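You operate a simulated robot arm through the tools that you are given. There is no shell and no other tool.

The job below is to be done with a simulated robot arm. You get a single attempt, and the scene is never put back.

## Task
Fold the step stool and stand it in its cradle.
Fine: slide the yellow latch down to free the legs, and up again once it stands there. Where these are worked on the way, their far stop is far enough and under half their travel is too little: stool latch.

Only the result counts: the job must be done as asked and must still hold three seconds after the hand-in. Knocking over, shifting, dropping, spilling or breaking anything else fails it. Flat cloth is picked up by pressing the open fingertips on it (5 to 10 N) and closing them slowly along it; thin cloth reads only 2 to 8 mm in the jaws.

## Robot
A 6-joint arm with a two-finger parallel gripper, fixed in place. Base frame: the origin is at the foot of the arm, x ahead of it, y to its left, z up. Lengths are in mm, angles in degrees, forces in N, time in s.
With the tool pointing down near the work surface it reaches from about 200 to 420 mm from the base axis. Its first joint turns from -166.0 to 166.0 degrees. Payload 4.1 kg.
The TCP is the grasp point between the finger pads, 23 mm short of the fingertips. In the tool frame z runs along the fingers and y along their closing line. Largest opening 94 mm; finger width 38, thickness 10; the body of the gripper, 54 by 96 mm, starts 39 mm behind the TCP.
Orientation is that of the tool frame in the base frame, as [roll, pitch, yaw] about the fixed x, y, z axes, in that order (R = Rz(yaw) Ry(pitch) Rx(roll)). With the fingers straight down and closing along the base's y, the tool's x points along the base's -x, its y along +y and its z along -z.

## Interface
- The arm moves only by the tool jog_arm. Its argument "series" is a list of rows, each an object (a shift or turn left out is 0, a gripper value left out holds the last) with "translation": the shift along the base's x, y, z in units of 300 mm (1.0 is 300 mm), a list of three; "turn": the turn, a rotation vector about the base's x, y, z in units of 180 degrees (1.0 is 180 degrees), a list of three; "gripper": the opening, from 0 (shut) to 1 (fully open). In form: [{"translation": [dx, dy, dz], "turn": [ax, ay, az], "gripper": gripper}, ...]. A call has 1 to 20 rows; each row is the pose to reach, as a shift and turn from the pose commanded when the call began. A call with a number of a shift or a turn outside -1 to 1 is refused whole. Each row takes 0.2 s and may step no farther than 50 mm and 8.6 degrees from the row before; otherwise, or with a gripper value out of range, the whole call is refused. Where a pose cannot be reached the arm comes as near as it can. A force on the tool above 40 N (or 10 N above the force at the start of the call, whichever is more), or a blocked arm, ends the call early, and 0.2 s more pass. The fingers move at their own pace (about 45 mm/s each) and stop on an object; they squeeze with about 27 N. The grip force told is the motor's: it shows also when the fingers shut on nothing. Time passes only in rows, and 0.2 s behind the last, so rows that repeat a pose let the fingers close. It gives the time, the measured TCP pose, the force on the tool (base axes), the opening and the grip force at its end, in the units of the frame above (readings bear some noise), with the torque about the TCP (base axes, N m) and any sound that the robot's microphone picked up.
- Cameras (640 x 400 px; columns grow to the right, rows downward): "scene" is fixed at [50.5, 499.7, 1226]; the picture's right is [-0.67, -0.74, 0.00], its down [-0.56, 0.50, -0.66] and it looks along [0.49, -0.44, -0.75] (base axes); focal length 242 px, centre (320, 200). "wrist" rides on the gripper at [86, 16, -74] in the tool frame; the picture's right is [-0.18, 0.98, 0.00], its down [-0.58, -0.11, -0.81] and it looks along [-0.79, -0.15, 0.59] (tool axes); focal length 243 px, centre (320, 200). There is no depth. A picture from a camera that has moved, and an enlarged one, comes with that camera's place and axes in the base frame and with its lens.
- grab_frame(camera): a new picture of that camera. It takes no simulated time.
- raise_lower(by): slides the trunk up (or, below 0, down) by that many mm; the arm rides with it, the base frame stays. It gives what a move gives, with no picture.
- enlarge(camera, box): a new picture of the part [left, top, right, bottom] of that camera's present view, enlarged. It takes no simulated time.
- sign_off(): hands the job in; it is judged then, once.

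Places have to be worked out from the pictures, the camera data and where the tool is seen. Open the gripper and draw the arm clear of the work before you hand the job in, unless the task says otherwise.

The tools are called after "Request:" as a command line: name --argument value ..., lists and objects as JSON in quotes. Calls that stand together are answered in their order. jog_arm: Moves the arm, as the interface text tells. Its arguments: {"type":"object","properties":{"series":{"type":"array","items":{"type":"object","properties":{"translation":{"type":"array","items":{"type":"number"}},"turn":{"type":"array","items":{"type":"number"}},"gripper":{"type":"number"}}}}},"required":["series"]} The other tools are called the same way: raise_lower (by) slides the trunk up or down; grab_frame (camera) takes a picture; enlarge (camera, box) takes an enlarged picture of a part of a camera's view; sign_off () hands the job in.

At the start:

```text
time: 0.0
tool_pos: [401.1, 154.4, 985.6]
tool_rot: [-180.0, 0.0, -180.0]
contact_force: [0.4, 0.7, 0.8]
ft_torque: [0.0, 0.01, -0.01]
grip_width: 94.0
grasp_force: 0.1
trunk travel left (down, up): [-275.0, 315.0]
```

scene: 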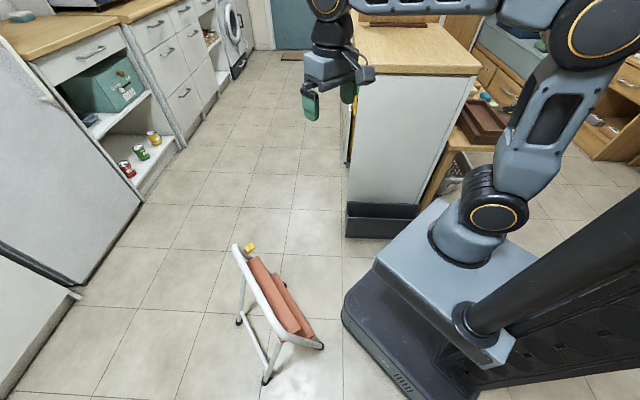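
wrist: 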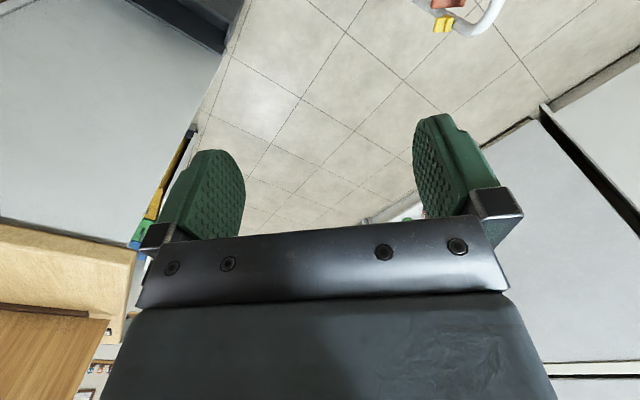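

I start by looking closely at the stool, the latch and the supposed cradle (the black tray at the foot of the cabinet).

Request:
enlarge --camera "scene" --box '[200, 220, 360, 400]'

Request:
enlarge --camera "scene" --box '[320, 100, 500, 260]'

Request:
enlarge --camera "wrist" --box '[360, 0, 560, 125]'

```text
2.22 times, centred on (280, 310) of scene
camera zoom: at [50.5, 499.7, 1226.0], right [-0.67, -0.74, 0.0], down [-0.56, 0.5, -0.66], along [0.49, -0.44, -0.75], focal length 537 px, centre (409, -44)
```

zoom: 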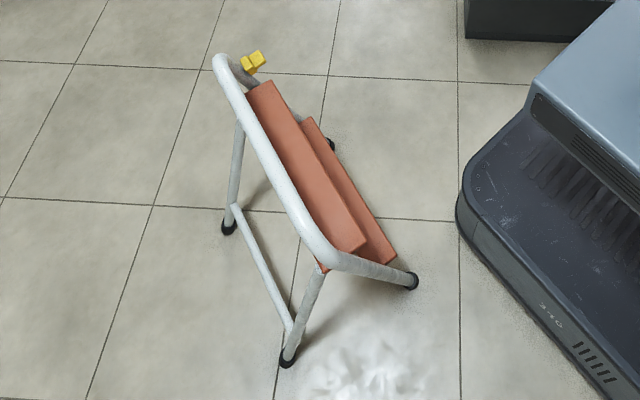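

```text
2.50 times, centred on (410, 180) of scene
camera zoom: at [50.5, 499.7, 1226.0], right [-0.67, -0.74, 0.0], down [-0.56, 0.5, -0.66], along [0.49, -0.44, -0.75], focal length 604 px, centre (95, 250)
```

zoom: 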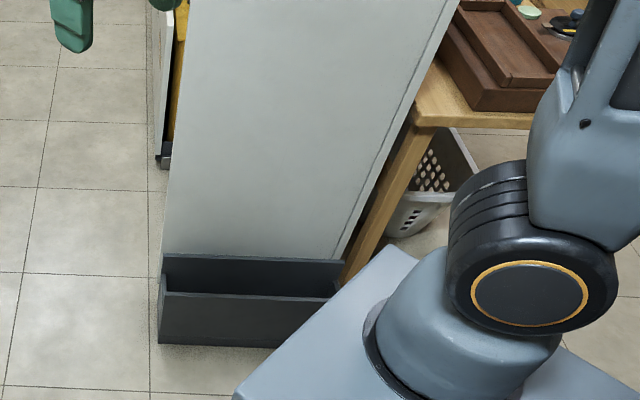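

```text
3.20 times, centred on (460, 62) of wrist
camera zoom: at [314.4, 171.4, 1059.9], right [0.18, 0.98, 0.0], down [0.58, -0.11, 0.81], along [0.79, -0.15, -0.59], focal length 776 px, centre (-128, 640)
```

zoom: 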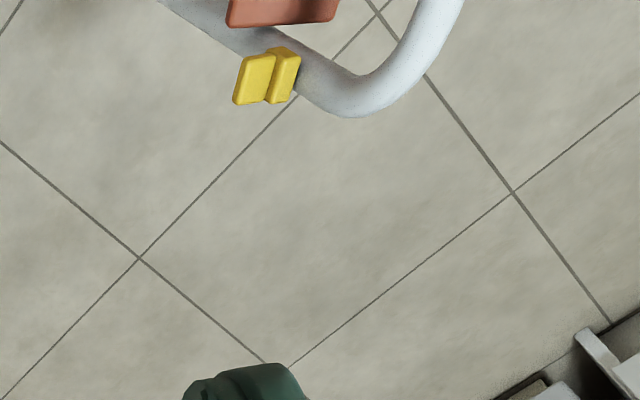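

The floor works out at z = 0, the latch at about (548, 389, 462), and the black cradle stands at 45° near (440, -280). I lower the trunk part of the way so the arm comes nearer the stool, then look again.

Request:
raise_lower --by -150

Request:
grab_frame --camera "scene"

Request:
grab_frame --camera "wrist"

```text
time: 1.8
tool_pos: [401.1, 155.0, 835.4]
tool_rot: [-180.0, 0.0, -180.0]
contact_force: [-0.4, -0.1, -0.7]
ft_torque: [-0.06, 0.03, 0.03]
grip_width: 94.0
grasp_force: 0.0
trunk travel left (down, up): [-125.0, 465.0]
```

```text
taken
```

scene: 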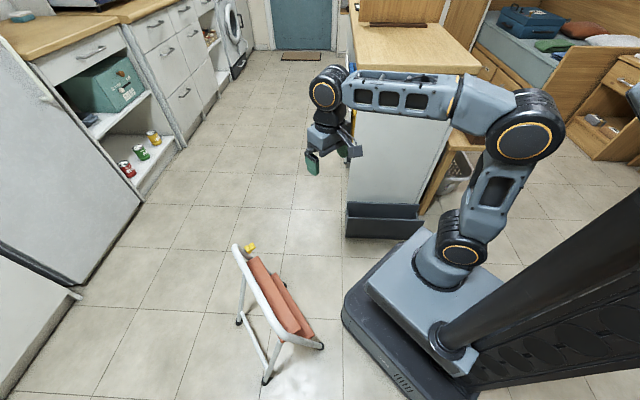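

```text
taken
camera wrist: at [314.4, 171.4, 910.0], right [0.18, 0.98, 0.0], down [0.58, -0.11, 0.81], along [0.79, -0.15, -0.59], focal length 243 px, centre (320, 200)
```

wrist: 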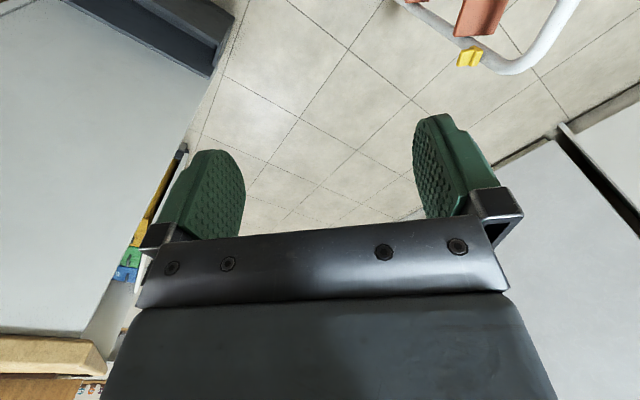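

The trunk drop worked with no contact. I turn the tool 90° about the vertical so that the wrist camera looks toward the stool.

Request:
jog_arm --series '[{"turn": [0, 0, 0.042]}, {"turn": [0, 0, 0.084]}, {"turn": [0, 0, 0.126]}, {"turn": [0, 0, 0.168]}, {"turn": [0, 0, 0.21]}, {"turn": [0, 0, 0.252]}, {"turn": [0, 0, 0.294]}, {"turn": [0, 0, 0.336]}, {"turn": [0, 0, 0.378]}, {"turn": [0, 0, 0.42]}, {"turn": [0, 0, 0.462]}, {"turn": [0, 0, 0.5]}, {"turn": [0, 0, 0.5]}]'

Request:
grab_frame --camera "wrist"

Request:
grab_frame --camera "scene"

```text
time: 4.5
tool_pos: [400.5, 155.5, 836.2]
tool_rot: [180.0, 0.0, -90.0]
contact_force: [0.3, 0.1, -0.2]
ft_torque: [0.01, 0.0, -0.04]
grip_width: 94.0
grasp_force: 0.0
trunk travel left (down, up): [-125.0, 465.0]
```

```text
taken
camera wrist: at [384.4, 69.2, 910.1], right [-0.98, 0.18, 0.0], down [0.11, 0.58, 0.81], along [0.15, 0.79, -0.59], focal length 243 px, centre (320, 200)
```

wrist: 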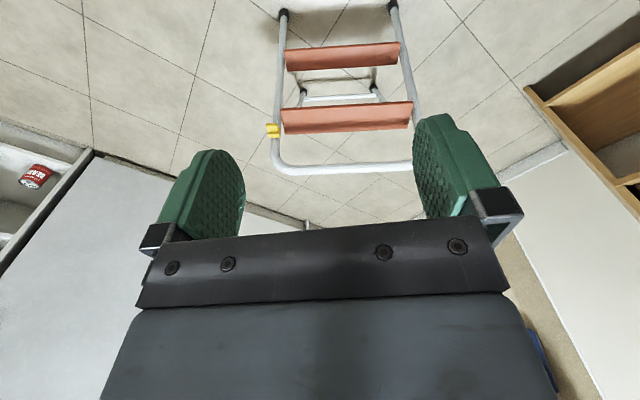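

```text
taken
```

scene: 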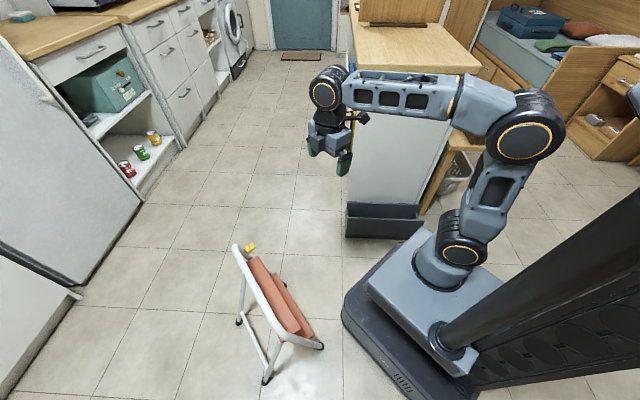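

Request:
enlarge --camera "wrist" --box '[240, 0, 440, 190]'

Request:
enlarge --camera "wrist" --box '[250, 100, 330, 160]'

```text
2.11 times, centred on (340, 95) of wrist
camera zoom: at [384.4, 69.2, 910.1], right [-0.98, 0.18, 0.0], down [0.11, 0.58, 0.81], along [0.15, 0.79, -0.59], focal length 511 px, centre (278, 421)
```

zoom: 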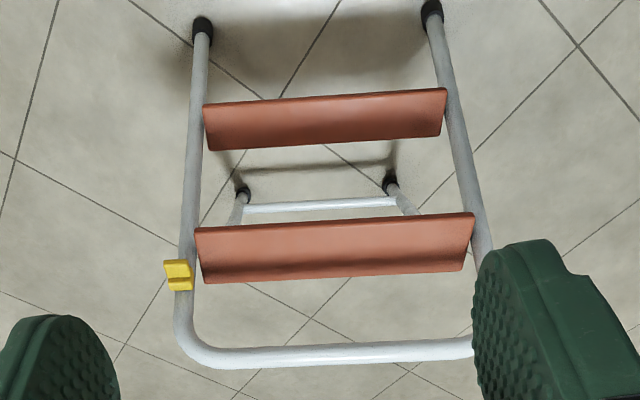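

```text
6.67 times, centred on (290, 130) of wrist
camera zoom: at [384.4, 69.2, 910.1], right [-0.98, 0.18, 0.0], down [0.11, 0.58, 0.81], along [0.15, 0.79, -0.59], focal length 1618 px, centre (520, 667)
```

zoom: 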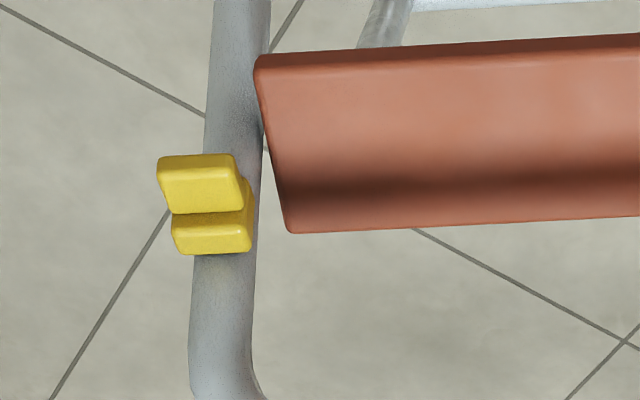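

The stool is clear now: a U-shaped front frame with two treads, its feet at about (541,305) and (210,348) and its top tube near z 545, and rear legs with feet at (541,564) and (271,597). The latch sits on the far (+x) upright. I lower the trunk fully and move +x for a closer look at the latch, which also tests reach.

Request:
raise_lower --by -125

Request:
jog_arm --series '[{"translation": [0.12, 0, 0]}, {"translation": [0.24, 0, 0]}, {"translation": [0.36, 0, 0]}, {"translation": [0.48, 0, 0]}, {"translation": [0.48, 0, 0]}]'

Request:
grab_frame --camera "wrist"

Request:
grab_frame --camera "scene"

```text
time: 6.1
tool_pos: [400.0, 155.5, 709.8]
tool_rot: [-179.9, -0.1, -90.0]
contact_force: [0.3, -0.4, 0.2]
ft_torque: [0.04, -0.02, -0.02]
grip_width: 94.0
grasp_force: 0.1
trunk travel left (down, up): [0.0, 590.0]
```

```text
time: 7.3
tool_pos: [544.3, 153.7, 709.1]
tool_rot: [180.0, -0.1, -90.0]
contact_force: [-0.6, -0.1, -0.2]
ft_torque: [-0.04, 0.06, -0.02]
grip_width: 93.9
grasp_force: 0.0
trunk travel left (down, up): [0.0, 590.0]
```

```text
taken
camera wrist: at [527.0, 69.4, 784.6], right [-0.98, 0.18, 0.0], down [0.11, 0.58, 0.81], along [0.15, 0.79, -0.59], focal length 243 px, centre (320, 200)
```

wrist: 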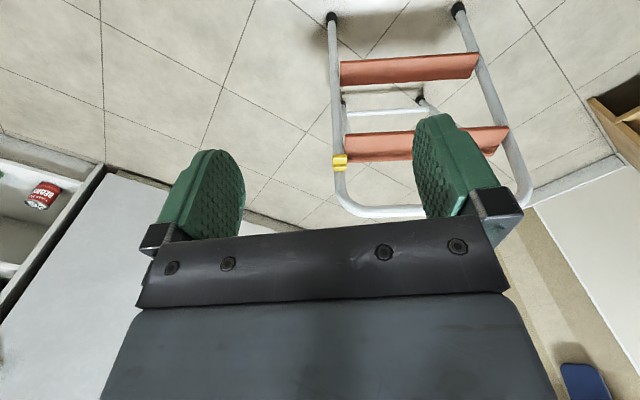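

```text
taken
```

scene: 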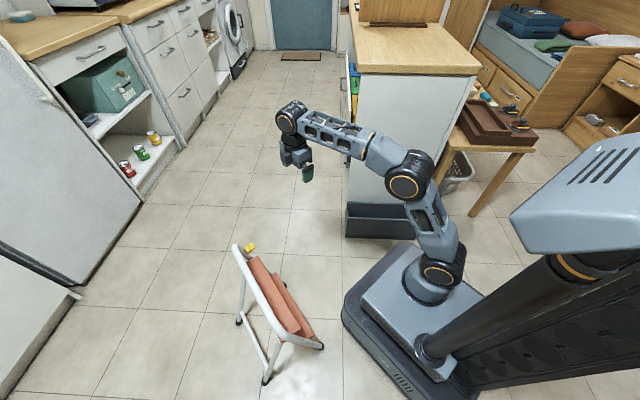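

Reach is fine out to about 565 mm at this height. I enlarge the latch and the cradle from the new viewpoints.

Request:
enlarge --camera "wrist" --box '[310, 125, 390, 175]'

Request:
enlarge --camera "scene" --box '[230, 230, 280, 270]'

Request:
enlarge --camera "scene" --box '[330, 180, 430, 250]'

```text
8.00 times, centred on (350, 150) of wrist
camera zoom: at [527.0, 69.4, 784.6], right [-0.98, 0.18, 0.0], down [0.11, 0.58, 0.81], along [0.15, 0.79, -0.59], focal length 1941 px, centre (80, 600)
```

zoom: 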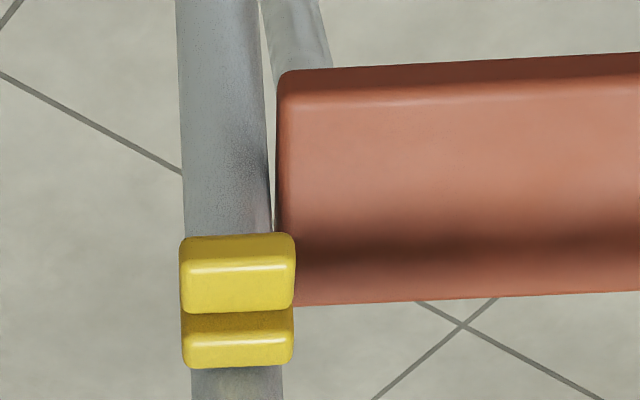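

```text
10.00 times, centred on (255, 250) of scene
camera zoom: at [50.5, 499.7, 1226.0], right [-0.67, -0.74, 0.0], down [-0.56, 0.5, -0.66], along [0.49, -0.44, -0.75], focal length 2416 px, centre (970, -300)
```

zoom: 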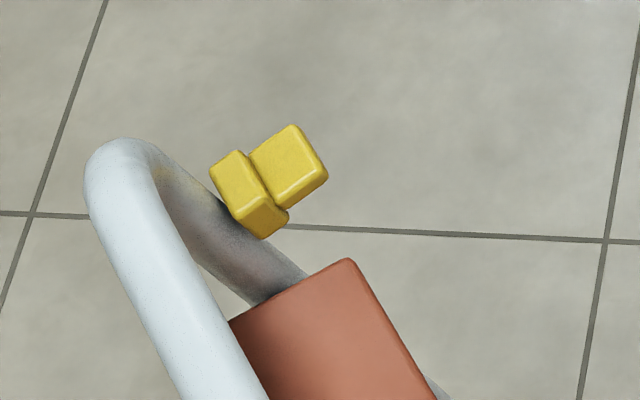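

```text
5.71 times, centred on (380, 215) of scene
camera zoom: at [50.5, 499.7, 1226.0], right [-0.67, -0.74, 0.0], down [-0.56, 0.5, -0.66], along [0.49, -0.44, -0.75], focal length 1380 px, centre (-23, 114)
```

zoom: 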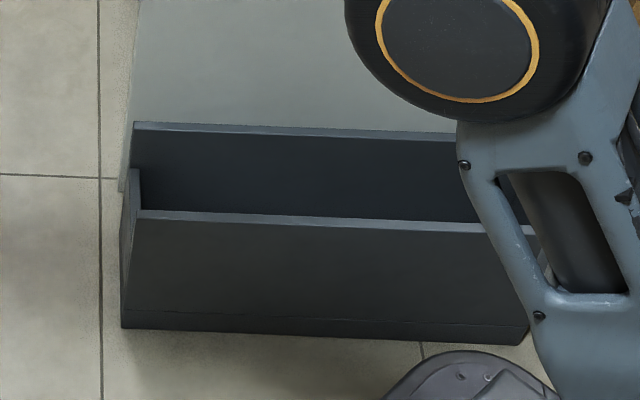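

The latch is a block on the front face of the upright. It has a shelf-like tab about 26 mm wide, 24 mm deep and roughly 8 mm thick, with its top centre near (550, 382, 465). The upper tread's corner is near (535, 378, 403), so closed fingers 20 mm wide along the stool's width fit over the tab clear of the tread. I close the gripper and move above the front of the tab, still high.

Request:
jog_arm --series '[{"translation": [0.003, 0.12, -0.04], "turn": [0, 0, -0.007], "gripper": 0}, {"translation": [0.006, 0.24, -0.08], "turn": [0, 0, -0.014], "gripper": 0}, {"translation": [0.009, 0.36, -0.12], "turn": [0, 0, -0.021], "gripper": 0}, {"translation": [0.012, 0.48, -0.16], "turn": [0, 0, -0.028], "gripper": 0}, {"translation": [0.015, 0.6, -0.2], "turn": [0, 0, -0.035], "gripper": 0}, {"translation": [0.017, 0.717, -0.23], "turn": [0, 0, -0.041], "gripper": 0}, {"translation": [0.017, 0.717, -0.23], "turn": [0, 0, -0.041], "gripper": 0}]'

Request:
grab_frame --camera "wrist"

Request:
grab_frame --camera "scene"

```text
time: 8.9
tool_pos: [540.3, 363.3, 637.5]
tool_rot: [180.0, -0.1, -97.4]
contact_force: [-0.1, -0.5, -0.3]
ft_torque: [0.0, -0.01, 0.03]
grip_width: 0.2
grasp_force: 27.1
out of reach, approached as far as the arm can: row 6, 7
trunk travel left (down, up): [0.0, 590.0]
```

```text
taken
camera wrist: at [512.8, 281.4, 711.9], right [-0.95, 0.31, 0.0], down [0.18, 0.56, 0.81], along [0.25, 0.77, -0.59], focal length 243 px, centre (320, 200)
```

wrist: 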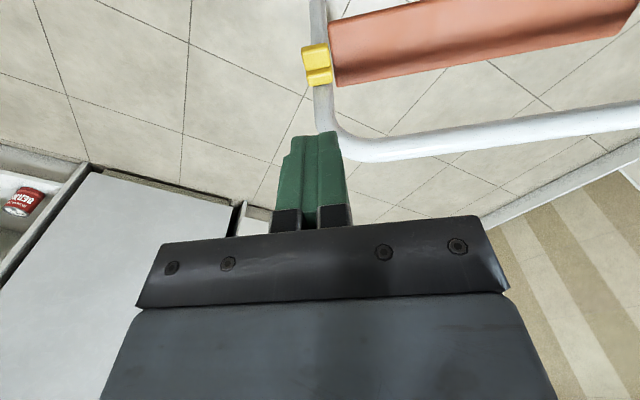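

```text
taken
```

scene: 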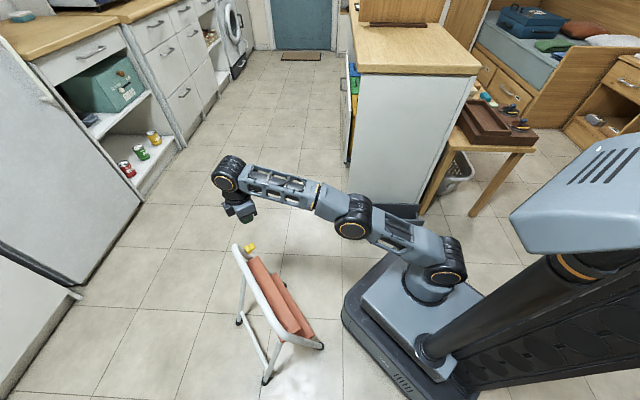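

The arm stopped about 10 mm short at this height, being nearly straight. The reach should grow lower down. I refine the latch position from this closer view.

Request:
enlarge --camera "wrist" --box '[280, 20, 380, 160]'

Request:
enlarge --camera "wrist" --box '[290, 30, 354, 90]'

```text
2.86 times, centred on (330, 90) of wrist
camera zoom: at [512.8, 281.4, 711.9], right [-0.95, 0.31, 0.0], down [0.18, 0.56, 0.81], along [0.25, 0.77, -0.59], focal length 693 px, centre (291, 514)
```

zoom: 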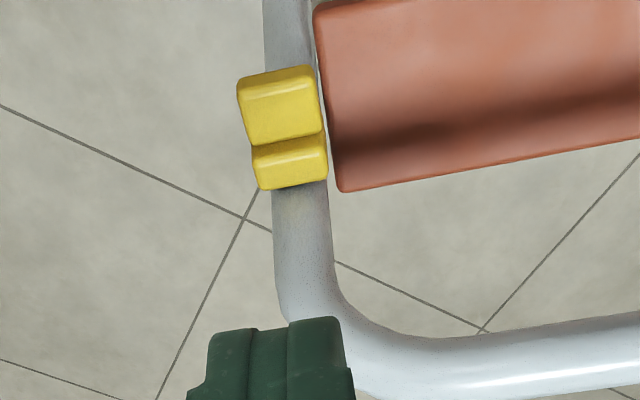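

```text
6.67 times, centred on (322, 60) of wrist
camera zoom: at [512.8, 281.4, 711.9], right [-0.95, 0.31, 0.0], down [0.18, 0.56, 0.81], along [0.25, 0.77, -0.59], focal length 1618 px, centre (307, 1133)
```

zoom: 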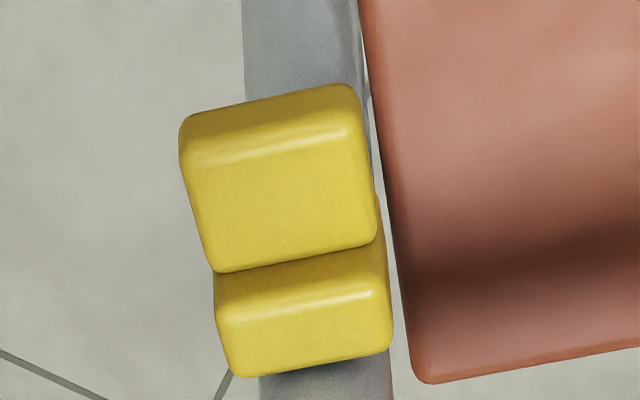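

Two wrist views put the tab's top centre at (550, 385, 465), with the base block rising about 6 mm higher behind it. I descend to roughly 20 mm above the tab and check the reach there.

Request:
jog_arm --series '[{"translation": [0, 0, -0.14]}, {"translation": [0, 0, -0.28]}, {"translation": [0, 0, -0.42]}, {"translation": [0, 0, -0.42]}]'

Request:
grab_frame --camera "wrist"

Request:
enlarge --camera "scene" --box '[200, 200, 300, 270]'

```text
time: 9.9
tool_pos: [541.5, 363.2, 510.0]
tool_rot: [180.0, 0.0, -97.3]
contact_force: [-0.2, 0.1, 0.9]
ft_torque: [0.01, 0.01, -0.02]
grip_width: 0.1
grasp_force: 26.7
trunk travel left (down, up): [0.0, 590.0]
```

```text
taken
camera wrist: at [513.4, 280.9, 584.5], right [-0.95, 0.31, 0.0], down [0.18, 0.56, 0.81], along [0.25, 0.77, -0.59], focal length 243 px, centre (320, 200)
```

wrist: 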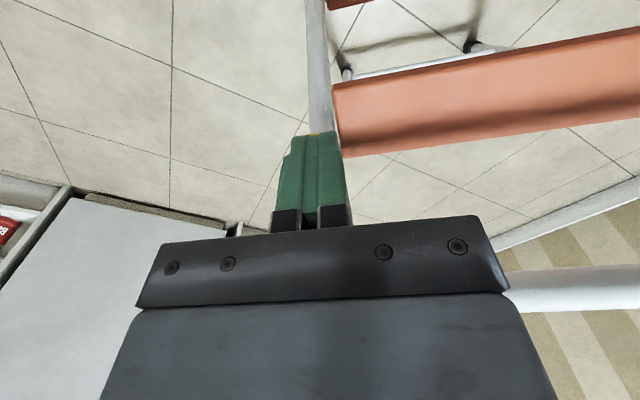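

```text
5.71 times, centred on (250, 235) of scene
camera zoom: at [50.5, 499.7, 1226.0], right [-0.67, -0.74, 0.0], down [-0.56, 0.5, -0.66], along [0.49, -0.44, -0.75], focal length 1380 px, centre (720, 0)
```

zoom: 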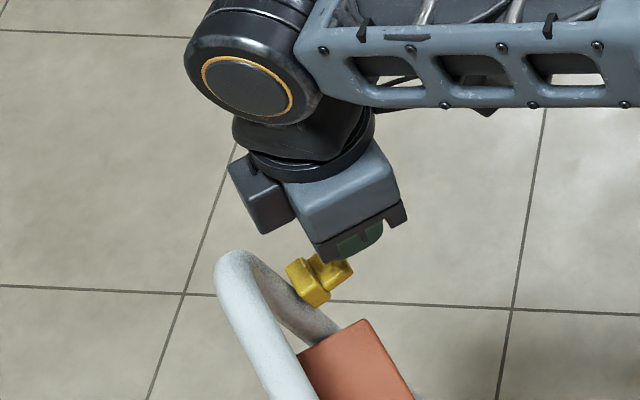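

In reach, and the fingers are just over the front of the tab. I shift 6/9 mm to centre on it and ease down along the upright's slope with small steps, watching the force.

Request:
jog_arm --series '[{"translation": [0.02, 0.03, -0.02]}, {"translation": [0.02, 0.03, -0.05]}, {"translation": [0.02, 0.03, -0.0667]}, {"translation": [0.02, 0.03, -0.08]}, {"translation": [0.0195, 0.0268, -0.0933]}, {"translation": [0.019, 0.0238, -0.1067]}, {"translation": [0.0186, 0.0208, -0.12]}]'

Request:
enlarge --camera "scene" --box '[200, 200, 300, 270]'

```text
time: 11.5
tool_pos: [546.5, 368.2, 474.8]
tool_rot: [180.0, 0.0, -97.3]
contact_force: [-1.6, -2.4, 1.1]
ft_torque: [-0.04, -0.01, 0.04]
grip_width: 0.0
grasp_force: 27.1
trunk travel left (down, up): [0.0, 590.0]
```

```text
5.71 times, centred on (250, 235) of scene
camera zoom: at [50.5, 499.7, 1226.0], right [-0.67, -0.74, 0.0], down [-0.56, 0.5, -0.66], along [0.49, -0.44, -0.75], focal length 1380 px, centre (720, 0)
```

zoom: 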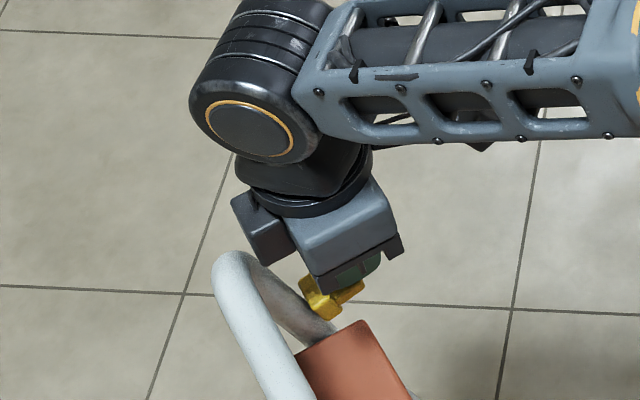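

The latch is sliding down with only 2–3 N of resistance. I continue down the slope toward its stop, shifting 3 mm outward for tread clearance.

Request:
jog_arm --series '[{"translation": [0.008, -0.003, -0.0133]}, {"translation": [0.0085, -0.006, -0.0267]}, {"translation": [0.008, -0.009, -0.04]}, {"translation": [0.0076, -0.012, -0.0533]}, {"translation": [0.0072, -0.015, -0.0667]}, {"translation": [0.0068, -0.018, -0.08]}, {"translation": [0.0064, -0.021, -0.0933]}, {"translation": [0.006, -0.024, -0.1067]}]'

Request:
enlarge --camera "scene" --box '[200, 200, 300, 270]'

```text
time: 12.8
tool_pos: [550.4, 366.8, 467.1]
tool_rot: [-179.0, 1.0, -97.4]
contact_force: [-14.5, -10.6, 94.5]
ft_torque: [0.62, 0.13, 0.11]
grip_width: 0.0
grasp_force: 26.4
trunk travel left (down, up): [0.0, 590.0]
stopped in row 6: the force on the tool passed its limit at 43 N (the readings are from after the stop); the commanded pose is now the measured one
```

```text
5.71 times, centred on (250, 235) of scene
camera zoom: at [50.5, 499.7, 1226.0], right [-0.67, -0.74, 0.0], down [-0.56, 0.5, -0.66], along [0.49, -0.44, -0.75], focal length 1380 px, centre (720, 0)
```

zoom: 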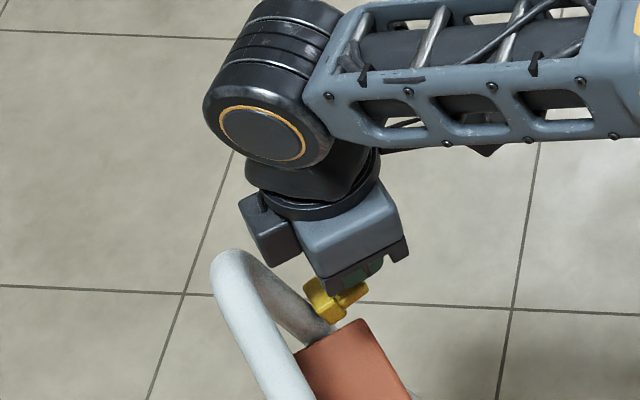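

The latch hit its lower stop, with the tab about 21 mm lower. I relieve the force by moving straight up, then back off to look.

Request:
jog_arm --series '[{"translation": [0, 0, 0.03]}, {"translation": [0, -0.01, 0.1]}, {"translation": [0, -0.03, 0.22]}, {"translation": [0, -0.1, 0.36]}, {"translation": [0, -0.2, 0.48]}, {"translation": [0, -0.2, 0.48]}]'

Request:
grab_frame --camera "wrist"

Request:
grab_frame --camera "scene"

```text
time: 14.2
tool_pos: [546.0, 304.7, 603.2]
tool_rot: [-179.5, 0.5, -97.3]
contact_force: [-0.4, 0.9, -0.6]
ft_torque: [-0.01, 0.02, 0.02]
grip_width: 0.1
grasp_force: 26.9
trunk travel left (down, up): [0.0, 590.0]
```

```text
taken
camera wrist: at [518.0, 221.9, 677.0], right [-0.95, 0.31, -0.01], down [0.17, 0.56, 0.81], along [0.25, 0.77, -0.58], focal length 243 px, centre (320, 200)
```

wrist: 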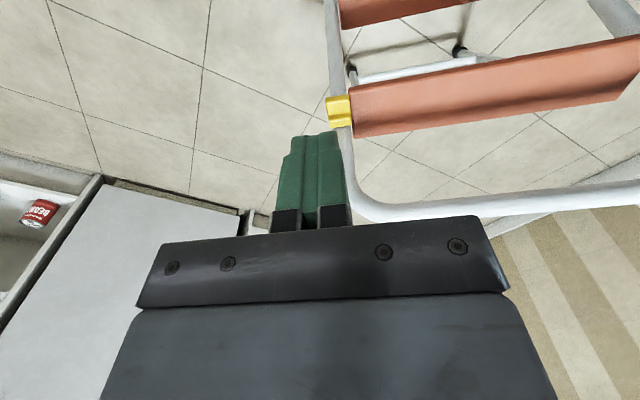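

```text
taken
```

scene: 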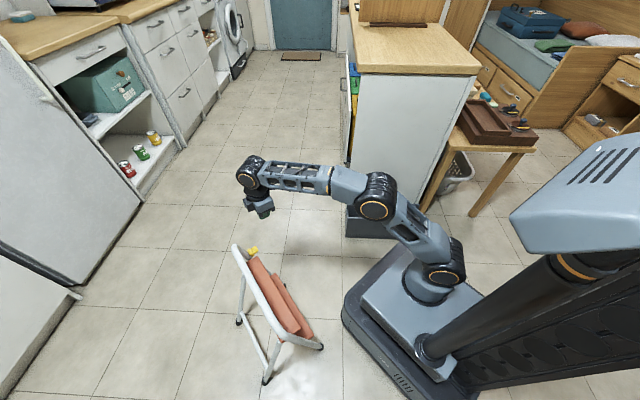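

The latch is now fully down and the stool has not shifted. Before handling the stool I inspect the cradle: I swing the wrist camera round to look toward (1,-1).

Request:
jog_arm --series '[{"translation": [-0.051, -0.076, 0.02], "turn": [0, 0, -0.041]}, {"translation": [-0.102, -0.152, 0.04], "turn": [0, 0, -0.082]}, {"translation": [-0.154, -0.228, 0.06], "turn": [0, 0, -0.122]}, {"translation": [-0.205, -0.304, 0.08], "turn": [0, 0, -0.163]}, {"translation": [-0.256, -0.38, 0.1], "turn": [0, 0, -0.204]}, {"translation": [-0.307, -0.456, 0.12], "turn": [0, 0, -0.244]}, {"translation": [-0.359, -0.532, 0.14], "turn": [0, 0, -0.285]}, {"translation": [-0.41, -0.608, 0.16], "turn": [0, 0, -0.325]}, {"translation": [-0.461, -0.684, 0.18], "turn": [0, 0, -0.366]}, {"translation": [-0.512, -0.76, 0.2], "turn": [0, 0, -0.407]}, {"translation": [-0.564, -0.836, 0.22], "turn": [0, 0, -0.447]}, {"translation": [-0.615, -0.912, 0.24], "turn": [0, 0, -0.488]}, {"translation": [-0.666, -0.988, 0.26], "turn": [0, 0, -0.529]}, {"translation": [-0.718, -1.0, 0.28], "turn": [0, 0, -0.57]}, {"translation": [-0.77, -1.0, 0.3], "turn": [0, 0, -0.61]}, {"translation": [-0.82, -1.0, 0.32], "turn": [0, 0, -0.65]}, {"translation": [-0.82, -1.0, 0.32], "turn": [0, 0, -0.65]}]'

Request:
grab_frame --camera "wrist"

Request:
grab_frame --camera "scene"

```text
time: 17.8
tool_pos: [300.9, 6.1, 697.6]
tool_rot: [-179.5, 0.4, 145.6]
contact_force: [-0.4, -0.7, -0.1]
ft_torque: [0.0, -0.01, 0.0]
grip_width: 0.0
grasp_force: 27.0
trunk travel left (down, up): [0.0, 590.0]
```

```text
taken
camera wrist: at [238.6, 70.4, 772.2], right [0.71, 0.71, -0.01], down [0.42, -0.41, 0.81], along [0.57, -0.58, -0.58], focal length 243 px, centre (320, 200)
```

wrist: 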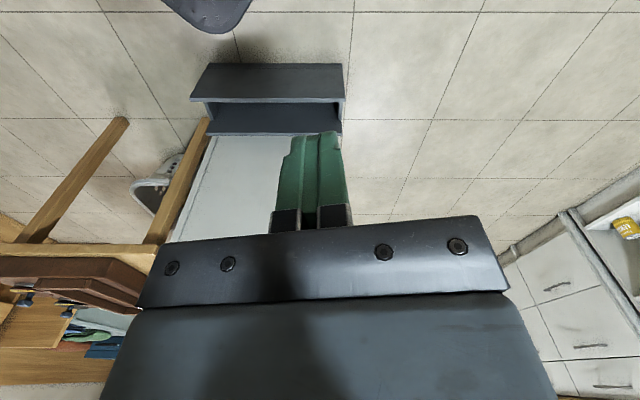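

```text
taken
```

scene: 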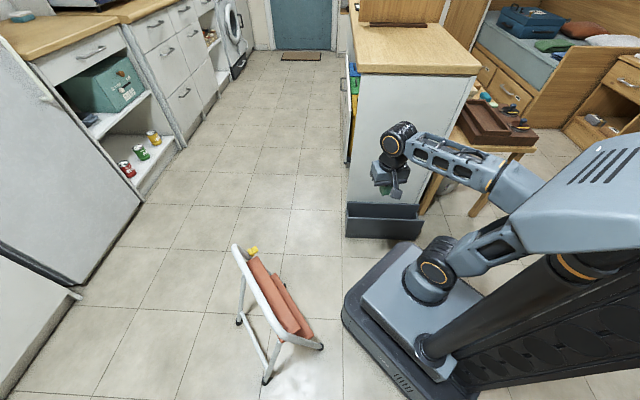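

Request:
enlarge --camera "wrist" --box '[170, 40, 370, 165]'

Request:
enlarge --camera "scene" --box '[330, 180, 430, 250]'

```text
3.20 times, centred on (270, 102) of wrist
camera zoom: at [238.6, 70.4, 772.2], right [0.71, 0.71, -0.01], down [0.42, -0.41, 0.81], along [0.57, -0.58, -0.58], focal length 776 px, centre (480, 512)
```

zoom: 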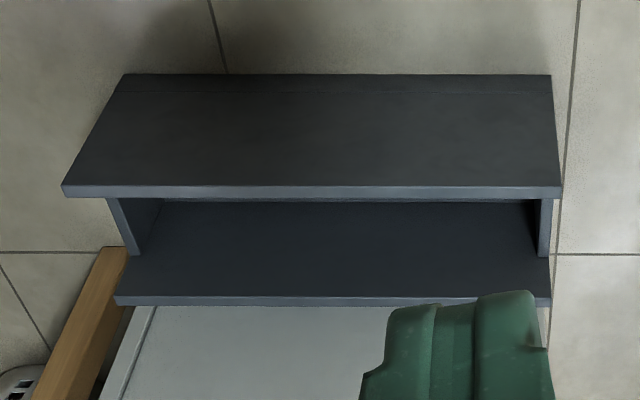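

```text
5.71 times, centred on (380, 215) of scene
camera zoom: at [50.5, 499.7, 1226.0], right [-0.67, -0.74, 0.0], down [-0.56, 0.5, -0.66], along [0.49, -0.44, -0.75], focal length 1380 px, centre (-23, 114)
```

zoom: 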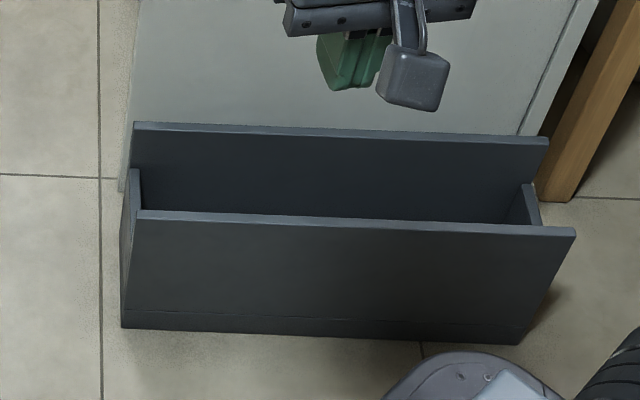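

The cradle is an open trough about 390 x 100 mm inside, with its long axis along (1,1), walls 189 mm high, and its centre near (432, -330), standing against the cabinet panel. I plan to grip the stool's top tube at its middle, about (391, 453, 543), with the tool tilted outward so that the wrist later stays clear of the cabinet. First I move back to the stool side and align the tool.

Request:
jog_arm --series '[{"translation": [0.035, 0.122, 0.022], "turn": [0, 0, 0.019], "gripper": 0.3}, {"translation": [0.07, 0.245, 0.043], "turn": [0, 0, 0.0375], "gripper": 0.5}, {"translation": [0.106, 0.367, 0.065], "turn": [0, 0, 0.056], "gripper": 0.65}, {"translation": [0.141, 0.49, 0.087], "turn": [0, 0, 0.075], "gripper": 0.65}, {"translation": [0.177, 0.612, 0.108], "turn": [0, 0, 0.094], "gripper": 0.65}, {"translation": [0.212, 0.735, 0.13], "turn": [0, 0, 0.1125], "gripper": 0.65}, {"translation": [0.248, 0.857, 0.152], "turn": [0, 0, 0.131], "gripper": 0.65}, {"translation": [0.283, 0.98, 0.173], "turn": [0, 0, 0.15], "gripper": 0.65}, {"translation": [0.283, 0.98, 0.173], "turn": [0, 0, 0.15], "gripper": 0.65}]'

Request:
grab_frame --camera "wrist"

Request:
grab_frame --camera "scene"

```text
time: 19.8
tool_pos: [388.2, 302.7, 751.0]
tool_rot: [-179.5, 0.5, 172.7]
contact_force: [0.4, 0.6, 0.3]
ft_torque: [0.01, -0.01, 0.02]
grip_width: 61.2
grasp_force: 0.1
trunk travel left (down, up): [0.0, 590.0]
```

```text
taken
camera wrist: at [303.1, 331.6, 824.7], right [0.31, 0.95, -0.01], down [0.56, -0.17, 0.81], along [0.77, -0.25, -0.58], focal length 243 px, centre (320, 200)
```

wrist: 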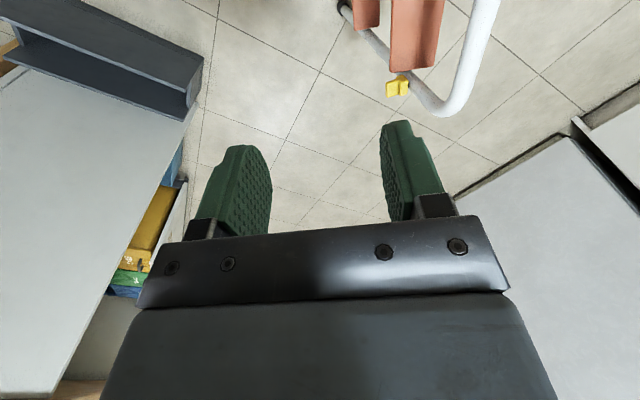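

```text
taken
```

scene: 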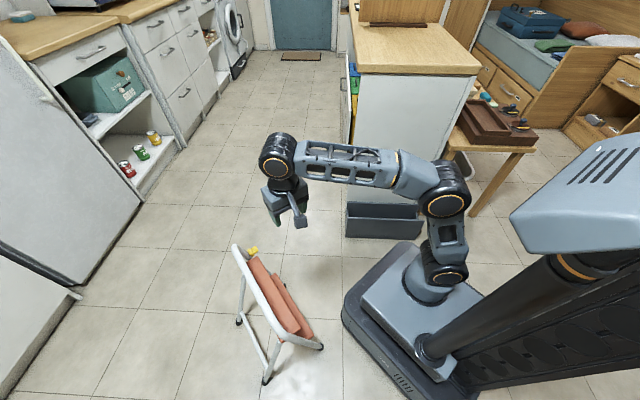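

Aligned at yaw 172.7. Now I tilt 25° about the tube axis, fingers pointing outward, and move to the pre-grasp point 100 mm back from the tube.

Request:
jog_arm --series '[{"translation": [-0.001, 0.072, -0.06], "turn": [0.0275, -0.0036, 0]}, {"translation": [-0.003, 0.144, -0.14], "turn": [0.055, -0.0072, 0]}, {"translation": [-0.004, 0.216, -0.22], "turn": [0.0826, -0.0107, 0]}, {"translation": [-0.006, 0.288, -0.3], "turn": [0.11, -0.0143, 0]}, {"translation": [-0.007, 0.36, -0.39], "turn": [0.1377, -0.0179, 0]}, {"translation": [-0.007, 0.36, -0.39], "turn": [0.1377, -0.0179, 0]}]'

Request:
grab_frame --camera "wrist"

Request:
enlarge --camera "scene" --box '[200, 150, 380, 330]'

```text
time: 21.2
tool_pos: [387.0, 408.9, 632.6]
tool_rot: [155.4, 0.5, 172.4]
contact_force: [-0.8, -1.1, -1.1]
ft_torque: [0.02, -0.04, -0.02]
grip_width: 61.3
grasp_force: 0.0
trunk travel left (down, up): [0.0, 590.0]
```

```text
taken
camera wrist: at [297.4, 405.6, 705.8], right [0.3, 0.86, 0.41], down [0.51, -0.51, 0.69], along [0.81, 0.01, -0.59], focal length 243 px, centre (320, 200)
```

wrist: 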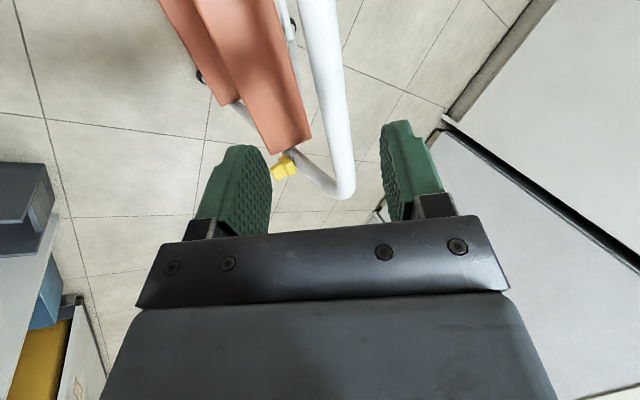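

```text
2.22 times, centred on (290, 240) of scene
camera zoom: at [50.5, 499.7, 1226.0], right [-0.67, -0.74, 0.0], down [-0.56, 0.5, -0.66], along [0.49, -0.44, -0.75], focal length 537 px, centre (387, 111)
```

zoom: 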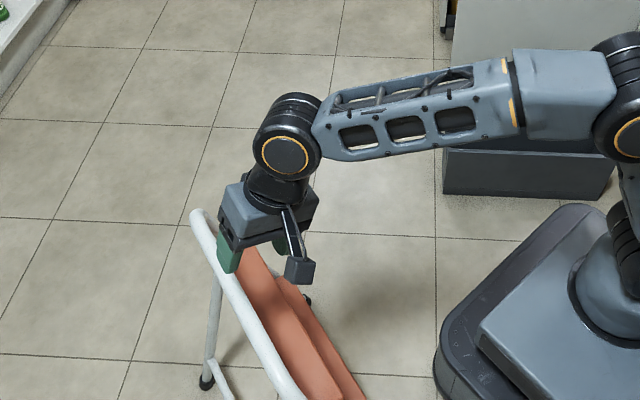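

The tube lies between the jaws: the predicted pixel (323,75) matches the tube at about (326,75). I advance along the tool axis to the tube.

Request:
jog_arm --series '[{"translation": [0.004, 0.037, -0.075]}, {"translation": [0.008, 0.073, -0.15]}, {"translation": [0.011, 0.11, -0.225]}, {"translation": [0.0147, 0.146, -0.2987]}, {"translation": [0.0147, 0.146, -0.2987]}]'

Request:
grab_frame --camera "wrist"

Request:
enlarge --camera "scene" --box '[200, 200, 340, 340]'

```text
time: 22.4
tool_pos: [389.9, 452.2, 543.0]
tool_rot: [155.5, 0.4, 172.4]
contact_force: [0.4, 0.0, 0.0]
ft_torque: [0.02, -0.01, 0.02]
grip_width: 61.2
grasp_force: 0.2
trunk travel left (down, up): [0.0, 590.0]
```

```text
taken
camera wrist: at [301.0, 449.7, 617.1], right [0.3, 0.86, 0.41], down [0.51, -0.51, 0.69], along [0.81, 0.0, -0.59], focal length 243 px, centre (320, 200)
```

wrist: 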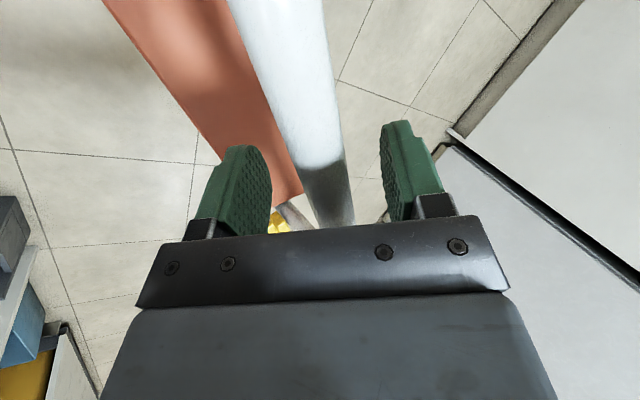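

```text
2.86 times, centred on (270, 270) of scene
camera zoom: at [50.5, 499.7, 1226.0], right [-0.67, -0.74, 0.0], down [-0.56, 0.5, -0.66], along [0.49, -0.44, -0.75], focal length 690 px, centre (463, 0)
```

zoom: 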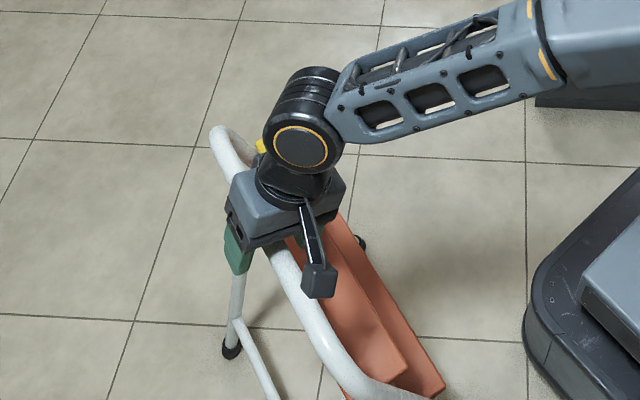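

The tube is centred between the pads. I close the jaws on it.

Request:
jog_arm --series '[{"gripper": 0.45}, {"gripper": 0.3}, {"gripper": 0.2}, {"gripper": 0.1}, {"gripper": 0}, {"gripper": 0}, {"gripper": 0}]'

Request:
grab_frame --camera "wrist"

```text
time: 24.0
tool_pos: [389.2, 452.9, 544.6]
tool_rot: [155.4, 0.6, 172.5]
contact_force: [3.1, 5.3, 12.1]
ft_torque: [-0.02, -0.62, 0.93]
grip_width: 22.0
grasp_force: 26.9
trunk travel left (down, up): [0.0, 590.0]
```

```text
taken
camera wrist: at [300.8, 449.6, 618.5], right [0.3, 0.86, 0.41], down [0.51, -0.51, 0.69], along [0.81, 0.01, -0.59], focal length 243 px, centre (320, 200)
```

wrist: 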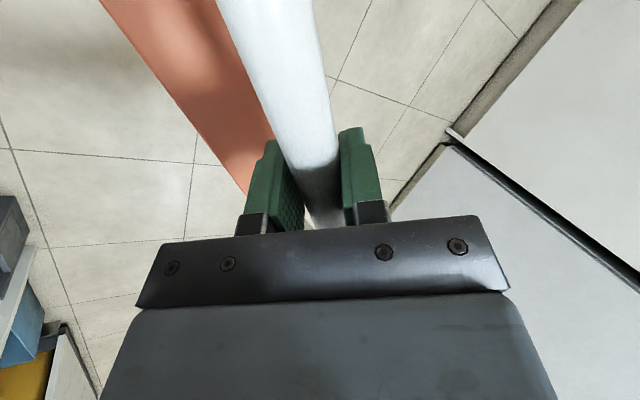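

The jaws hold the 22 mm tube with full grip force. I lift 40 mm with the trunk and look at what the rear legs do.

Request:
raise_lower --by 40

Request:
enlarge --camera "scene" --box '[180, 180, 380, 400]'

Request:
grab_frame --camera "wrist"

```text
time: 24.8
tool_pos: [390.2, 453.5, 581.3]
tool_rot: [155.7, 0.3, 172.3]
contact_force: [0.2, 0.3, -16.4]
ft_torque: [0.02, 0.08, 0.0]
grip_width: 22.0
grasp_force: 27.3
trunk travel left (down, up): [-40.0, 550.0]
```

```text
1.82 times, centred on (280, 290) of scene
camera zoom: at [50.5, 499.7, 1226.0], right [-0.67, -0.74, 0.0], down [-0.56, 0.5, -0.66], along [0.49, -0.44, -0.75], focal length 439 px, centre (393, 36)
```

zoom: 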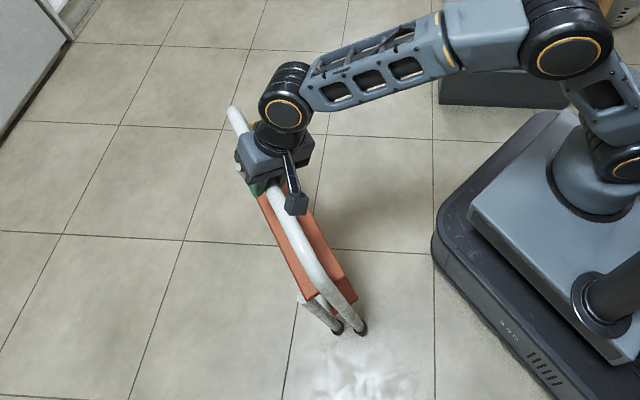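

```text
taken
camera wrist: at [301.2, 449.8, 655.5], right [0.3, 0.86, 0.41], down [0.52, -0.5, 0.69], along [0.8, 0.0, -0.6], focal length 243 px, centre (320, 200)
```

wrist: 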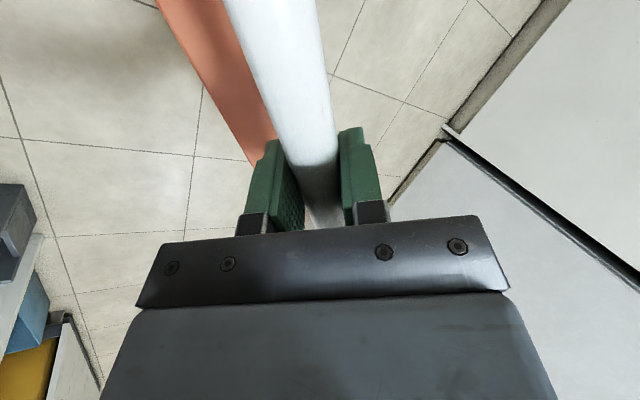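

The stool folded by itself as it was lifted. It weighs about 16 N and hangs steadily with the rear legs against the front frame. I raise it another 220 mm to clear the cradle walls.

Request:
raise_lower --by 110

Request:
raise_lower --by 110

Request:
grab_frame --camera "scene"

Request:
grab_frame --camera "wrist"

```text
time: 26.3
tool_pos: [389.7, 454.1, 692.7]
tool_rot: [155.6, 0.4, 172.6]
contact_force: [0.1, -0.8, -16.9]
ft_torque: [0.03, 0.1, 0.0]
grip_width: 21.4
grasp_force: 26.7
trunk travel left (down, up): [-150.0, 440.0]
```

```text
time: 27.7
tool_pos: [390.8, 452.9, 800.7]
tool_rot: [155.6, 0.5, 172.5]
contact_force: [-0.3, 0.0, -17.0]
ft_torque: [0.05, 0.07, -0.01]
grip_width: 21.3
grasp_force: 27.2
trunk travel left (down, up): [-260.0, 330.0]
```

```text
taken
```

scene: 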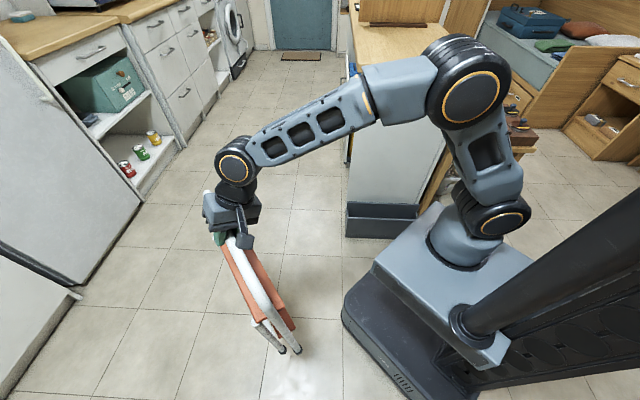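

```text
taken
camera wrist: at [301.5, 450.3, 876.2], right [0.3, 0.86, 0.41], down [0.51, -0.5, 0.69], along [0.8, 0.0, -0.59], focal length 243 px, centre (320, 200)
```

wrist: 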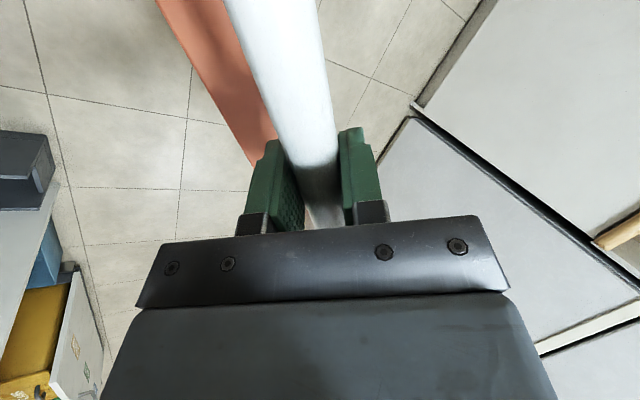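

Request:
enlarge --camera "scene" --box '[180, 170, 340, 370]'

Request:
enlarge --camera "wrist" --box '[220, 80, 420, 240]'

```text
2.00 times, centred on (260, 270) of scene
camera zoom: at [50.5, 499.7, 1226.0], right [-0.67, -0.74, 0.0], down [-0.56, 0.5, -0.66], along [0.49, -0.44, -0.75], focal length 483 px, centre (440, 60)
```

zoom: 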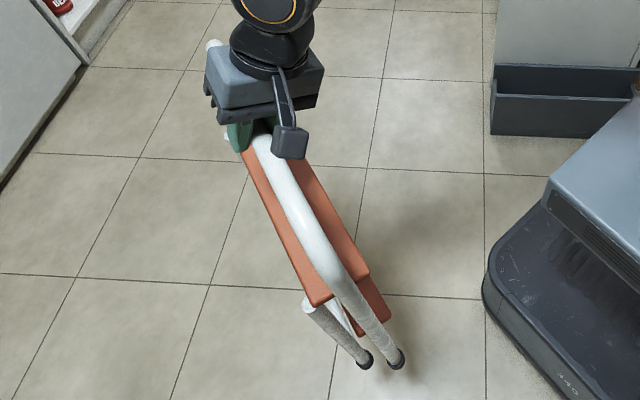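

```text
2.50 times, centred on (320, 160) of wrist
camera zoom: at [301.5, 450.3, 876.2], right [0.3, 0.86, 0.41], down [0.51, -0.5, 0.69], along [0.8, 0.0, -0.59], focal length 606 px, centre (320, 300)
```

zoom: 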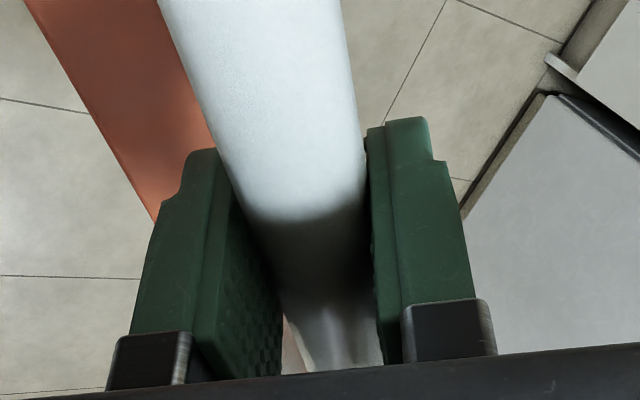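

The folded stool hangs nearly plumb with its feet near z 242. I carry it in three smooth segments toward the cradle, turning it so that its front, and the latch, will face away from the cabinet. First segment now.

Request:
jog_arm --series '[{"translation": [0.0049, -0.0108, 0], "turn": [0, 0, -0.003]}, {"translation": [0.0193, -0.0425, 0], "turn": [0, 0, -0.0117]}, {"translation": [0.0425, -0.0936, 0], "turn": [0, 0, -0.0258]}, {"translation": [0.0733, -0.1615, 0], "turn": [0, 0, -0.0444]}, {"translation": [0.1102, -0.2428, 0], "turn": [0, 0, -0.0668]}, {"translation": [0.1513, -0.3334, 0], "turn": [0, 0, -0.0918]}, {"translation": [0.1947, -0.4289, 0], "turn": [0, 0, -0.1181]}, {"translation": [0.238, -0.5243, 0], "turn": [0, 0, -0.1443]}, {"translation": [0.2791, -0.6149, 0], "turn": [0, 0, -0.1693]}, {"translation": [0.316, -0.6962, 0], "turn": [0, 0, -0.1917]}, {"translation": [0.3468, -0.7641, 0], "turn": [0, 0, -0.2103]}, {"translation": [0.37, -0.8152, 0], "turn": [0, 0, -0.2244]}, {"translation": [0.3844, -0.8469, 0], "turn": [0, 0, -0.2331]}, {"translation": [0.3893, -0.8577, 0], "turn": [0, 0, -0.2361]}, {"translation": [0.3893, -0.8577, 0], "turn": [0, 0, -0.2361]}]'

Request:
grab_frame --camera "scene"

```text
time: 30.9
tool_pos: [505.1, 195.6, 803.1]
tool_rot: [155.5, 0.4, 129.9]
contact_force: [0.4, -0.2, -16.9]
ft_torque: [0.09, 0.0, 0.02]
grip_width: 21.6
grasp_force: 26.8
trunk travel left (down, up): [-260.0, 330.0]
```

```text
taken
```

scene: 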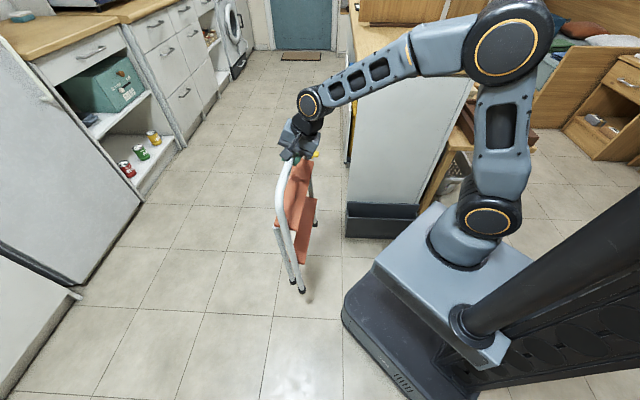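

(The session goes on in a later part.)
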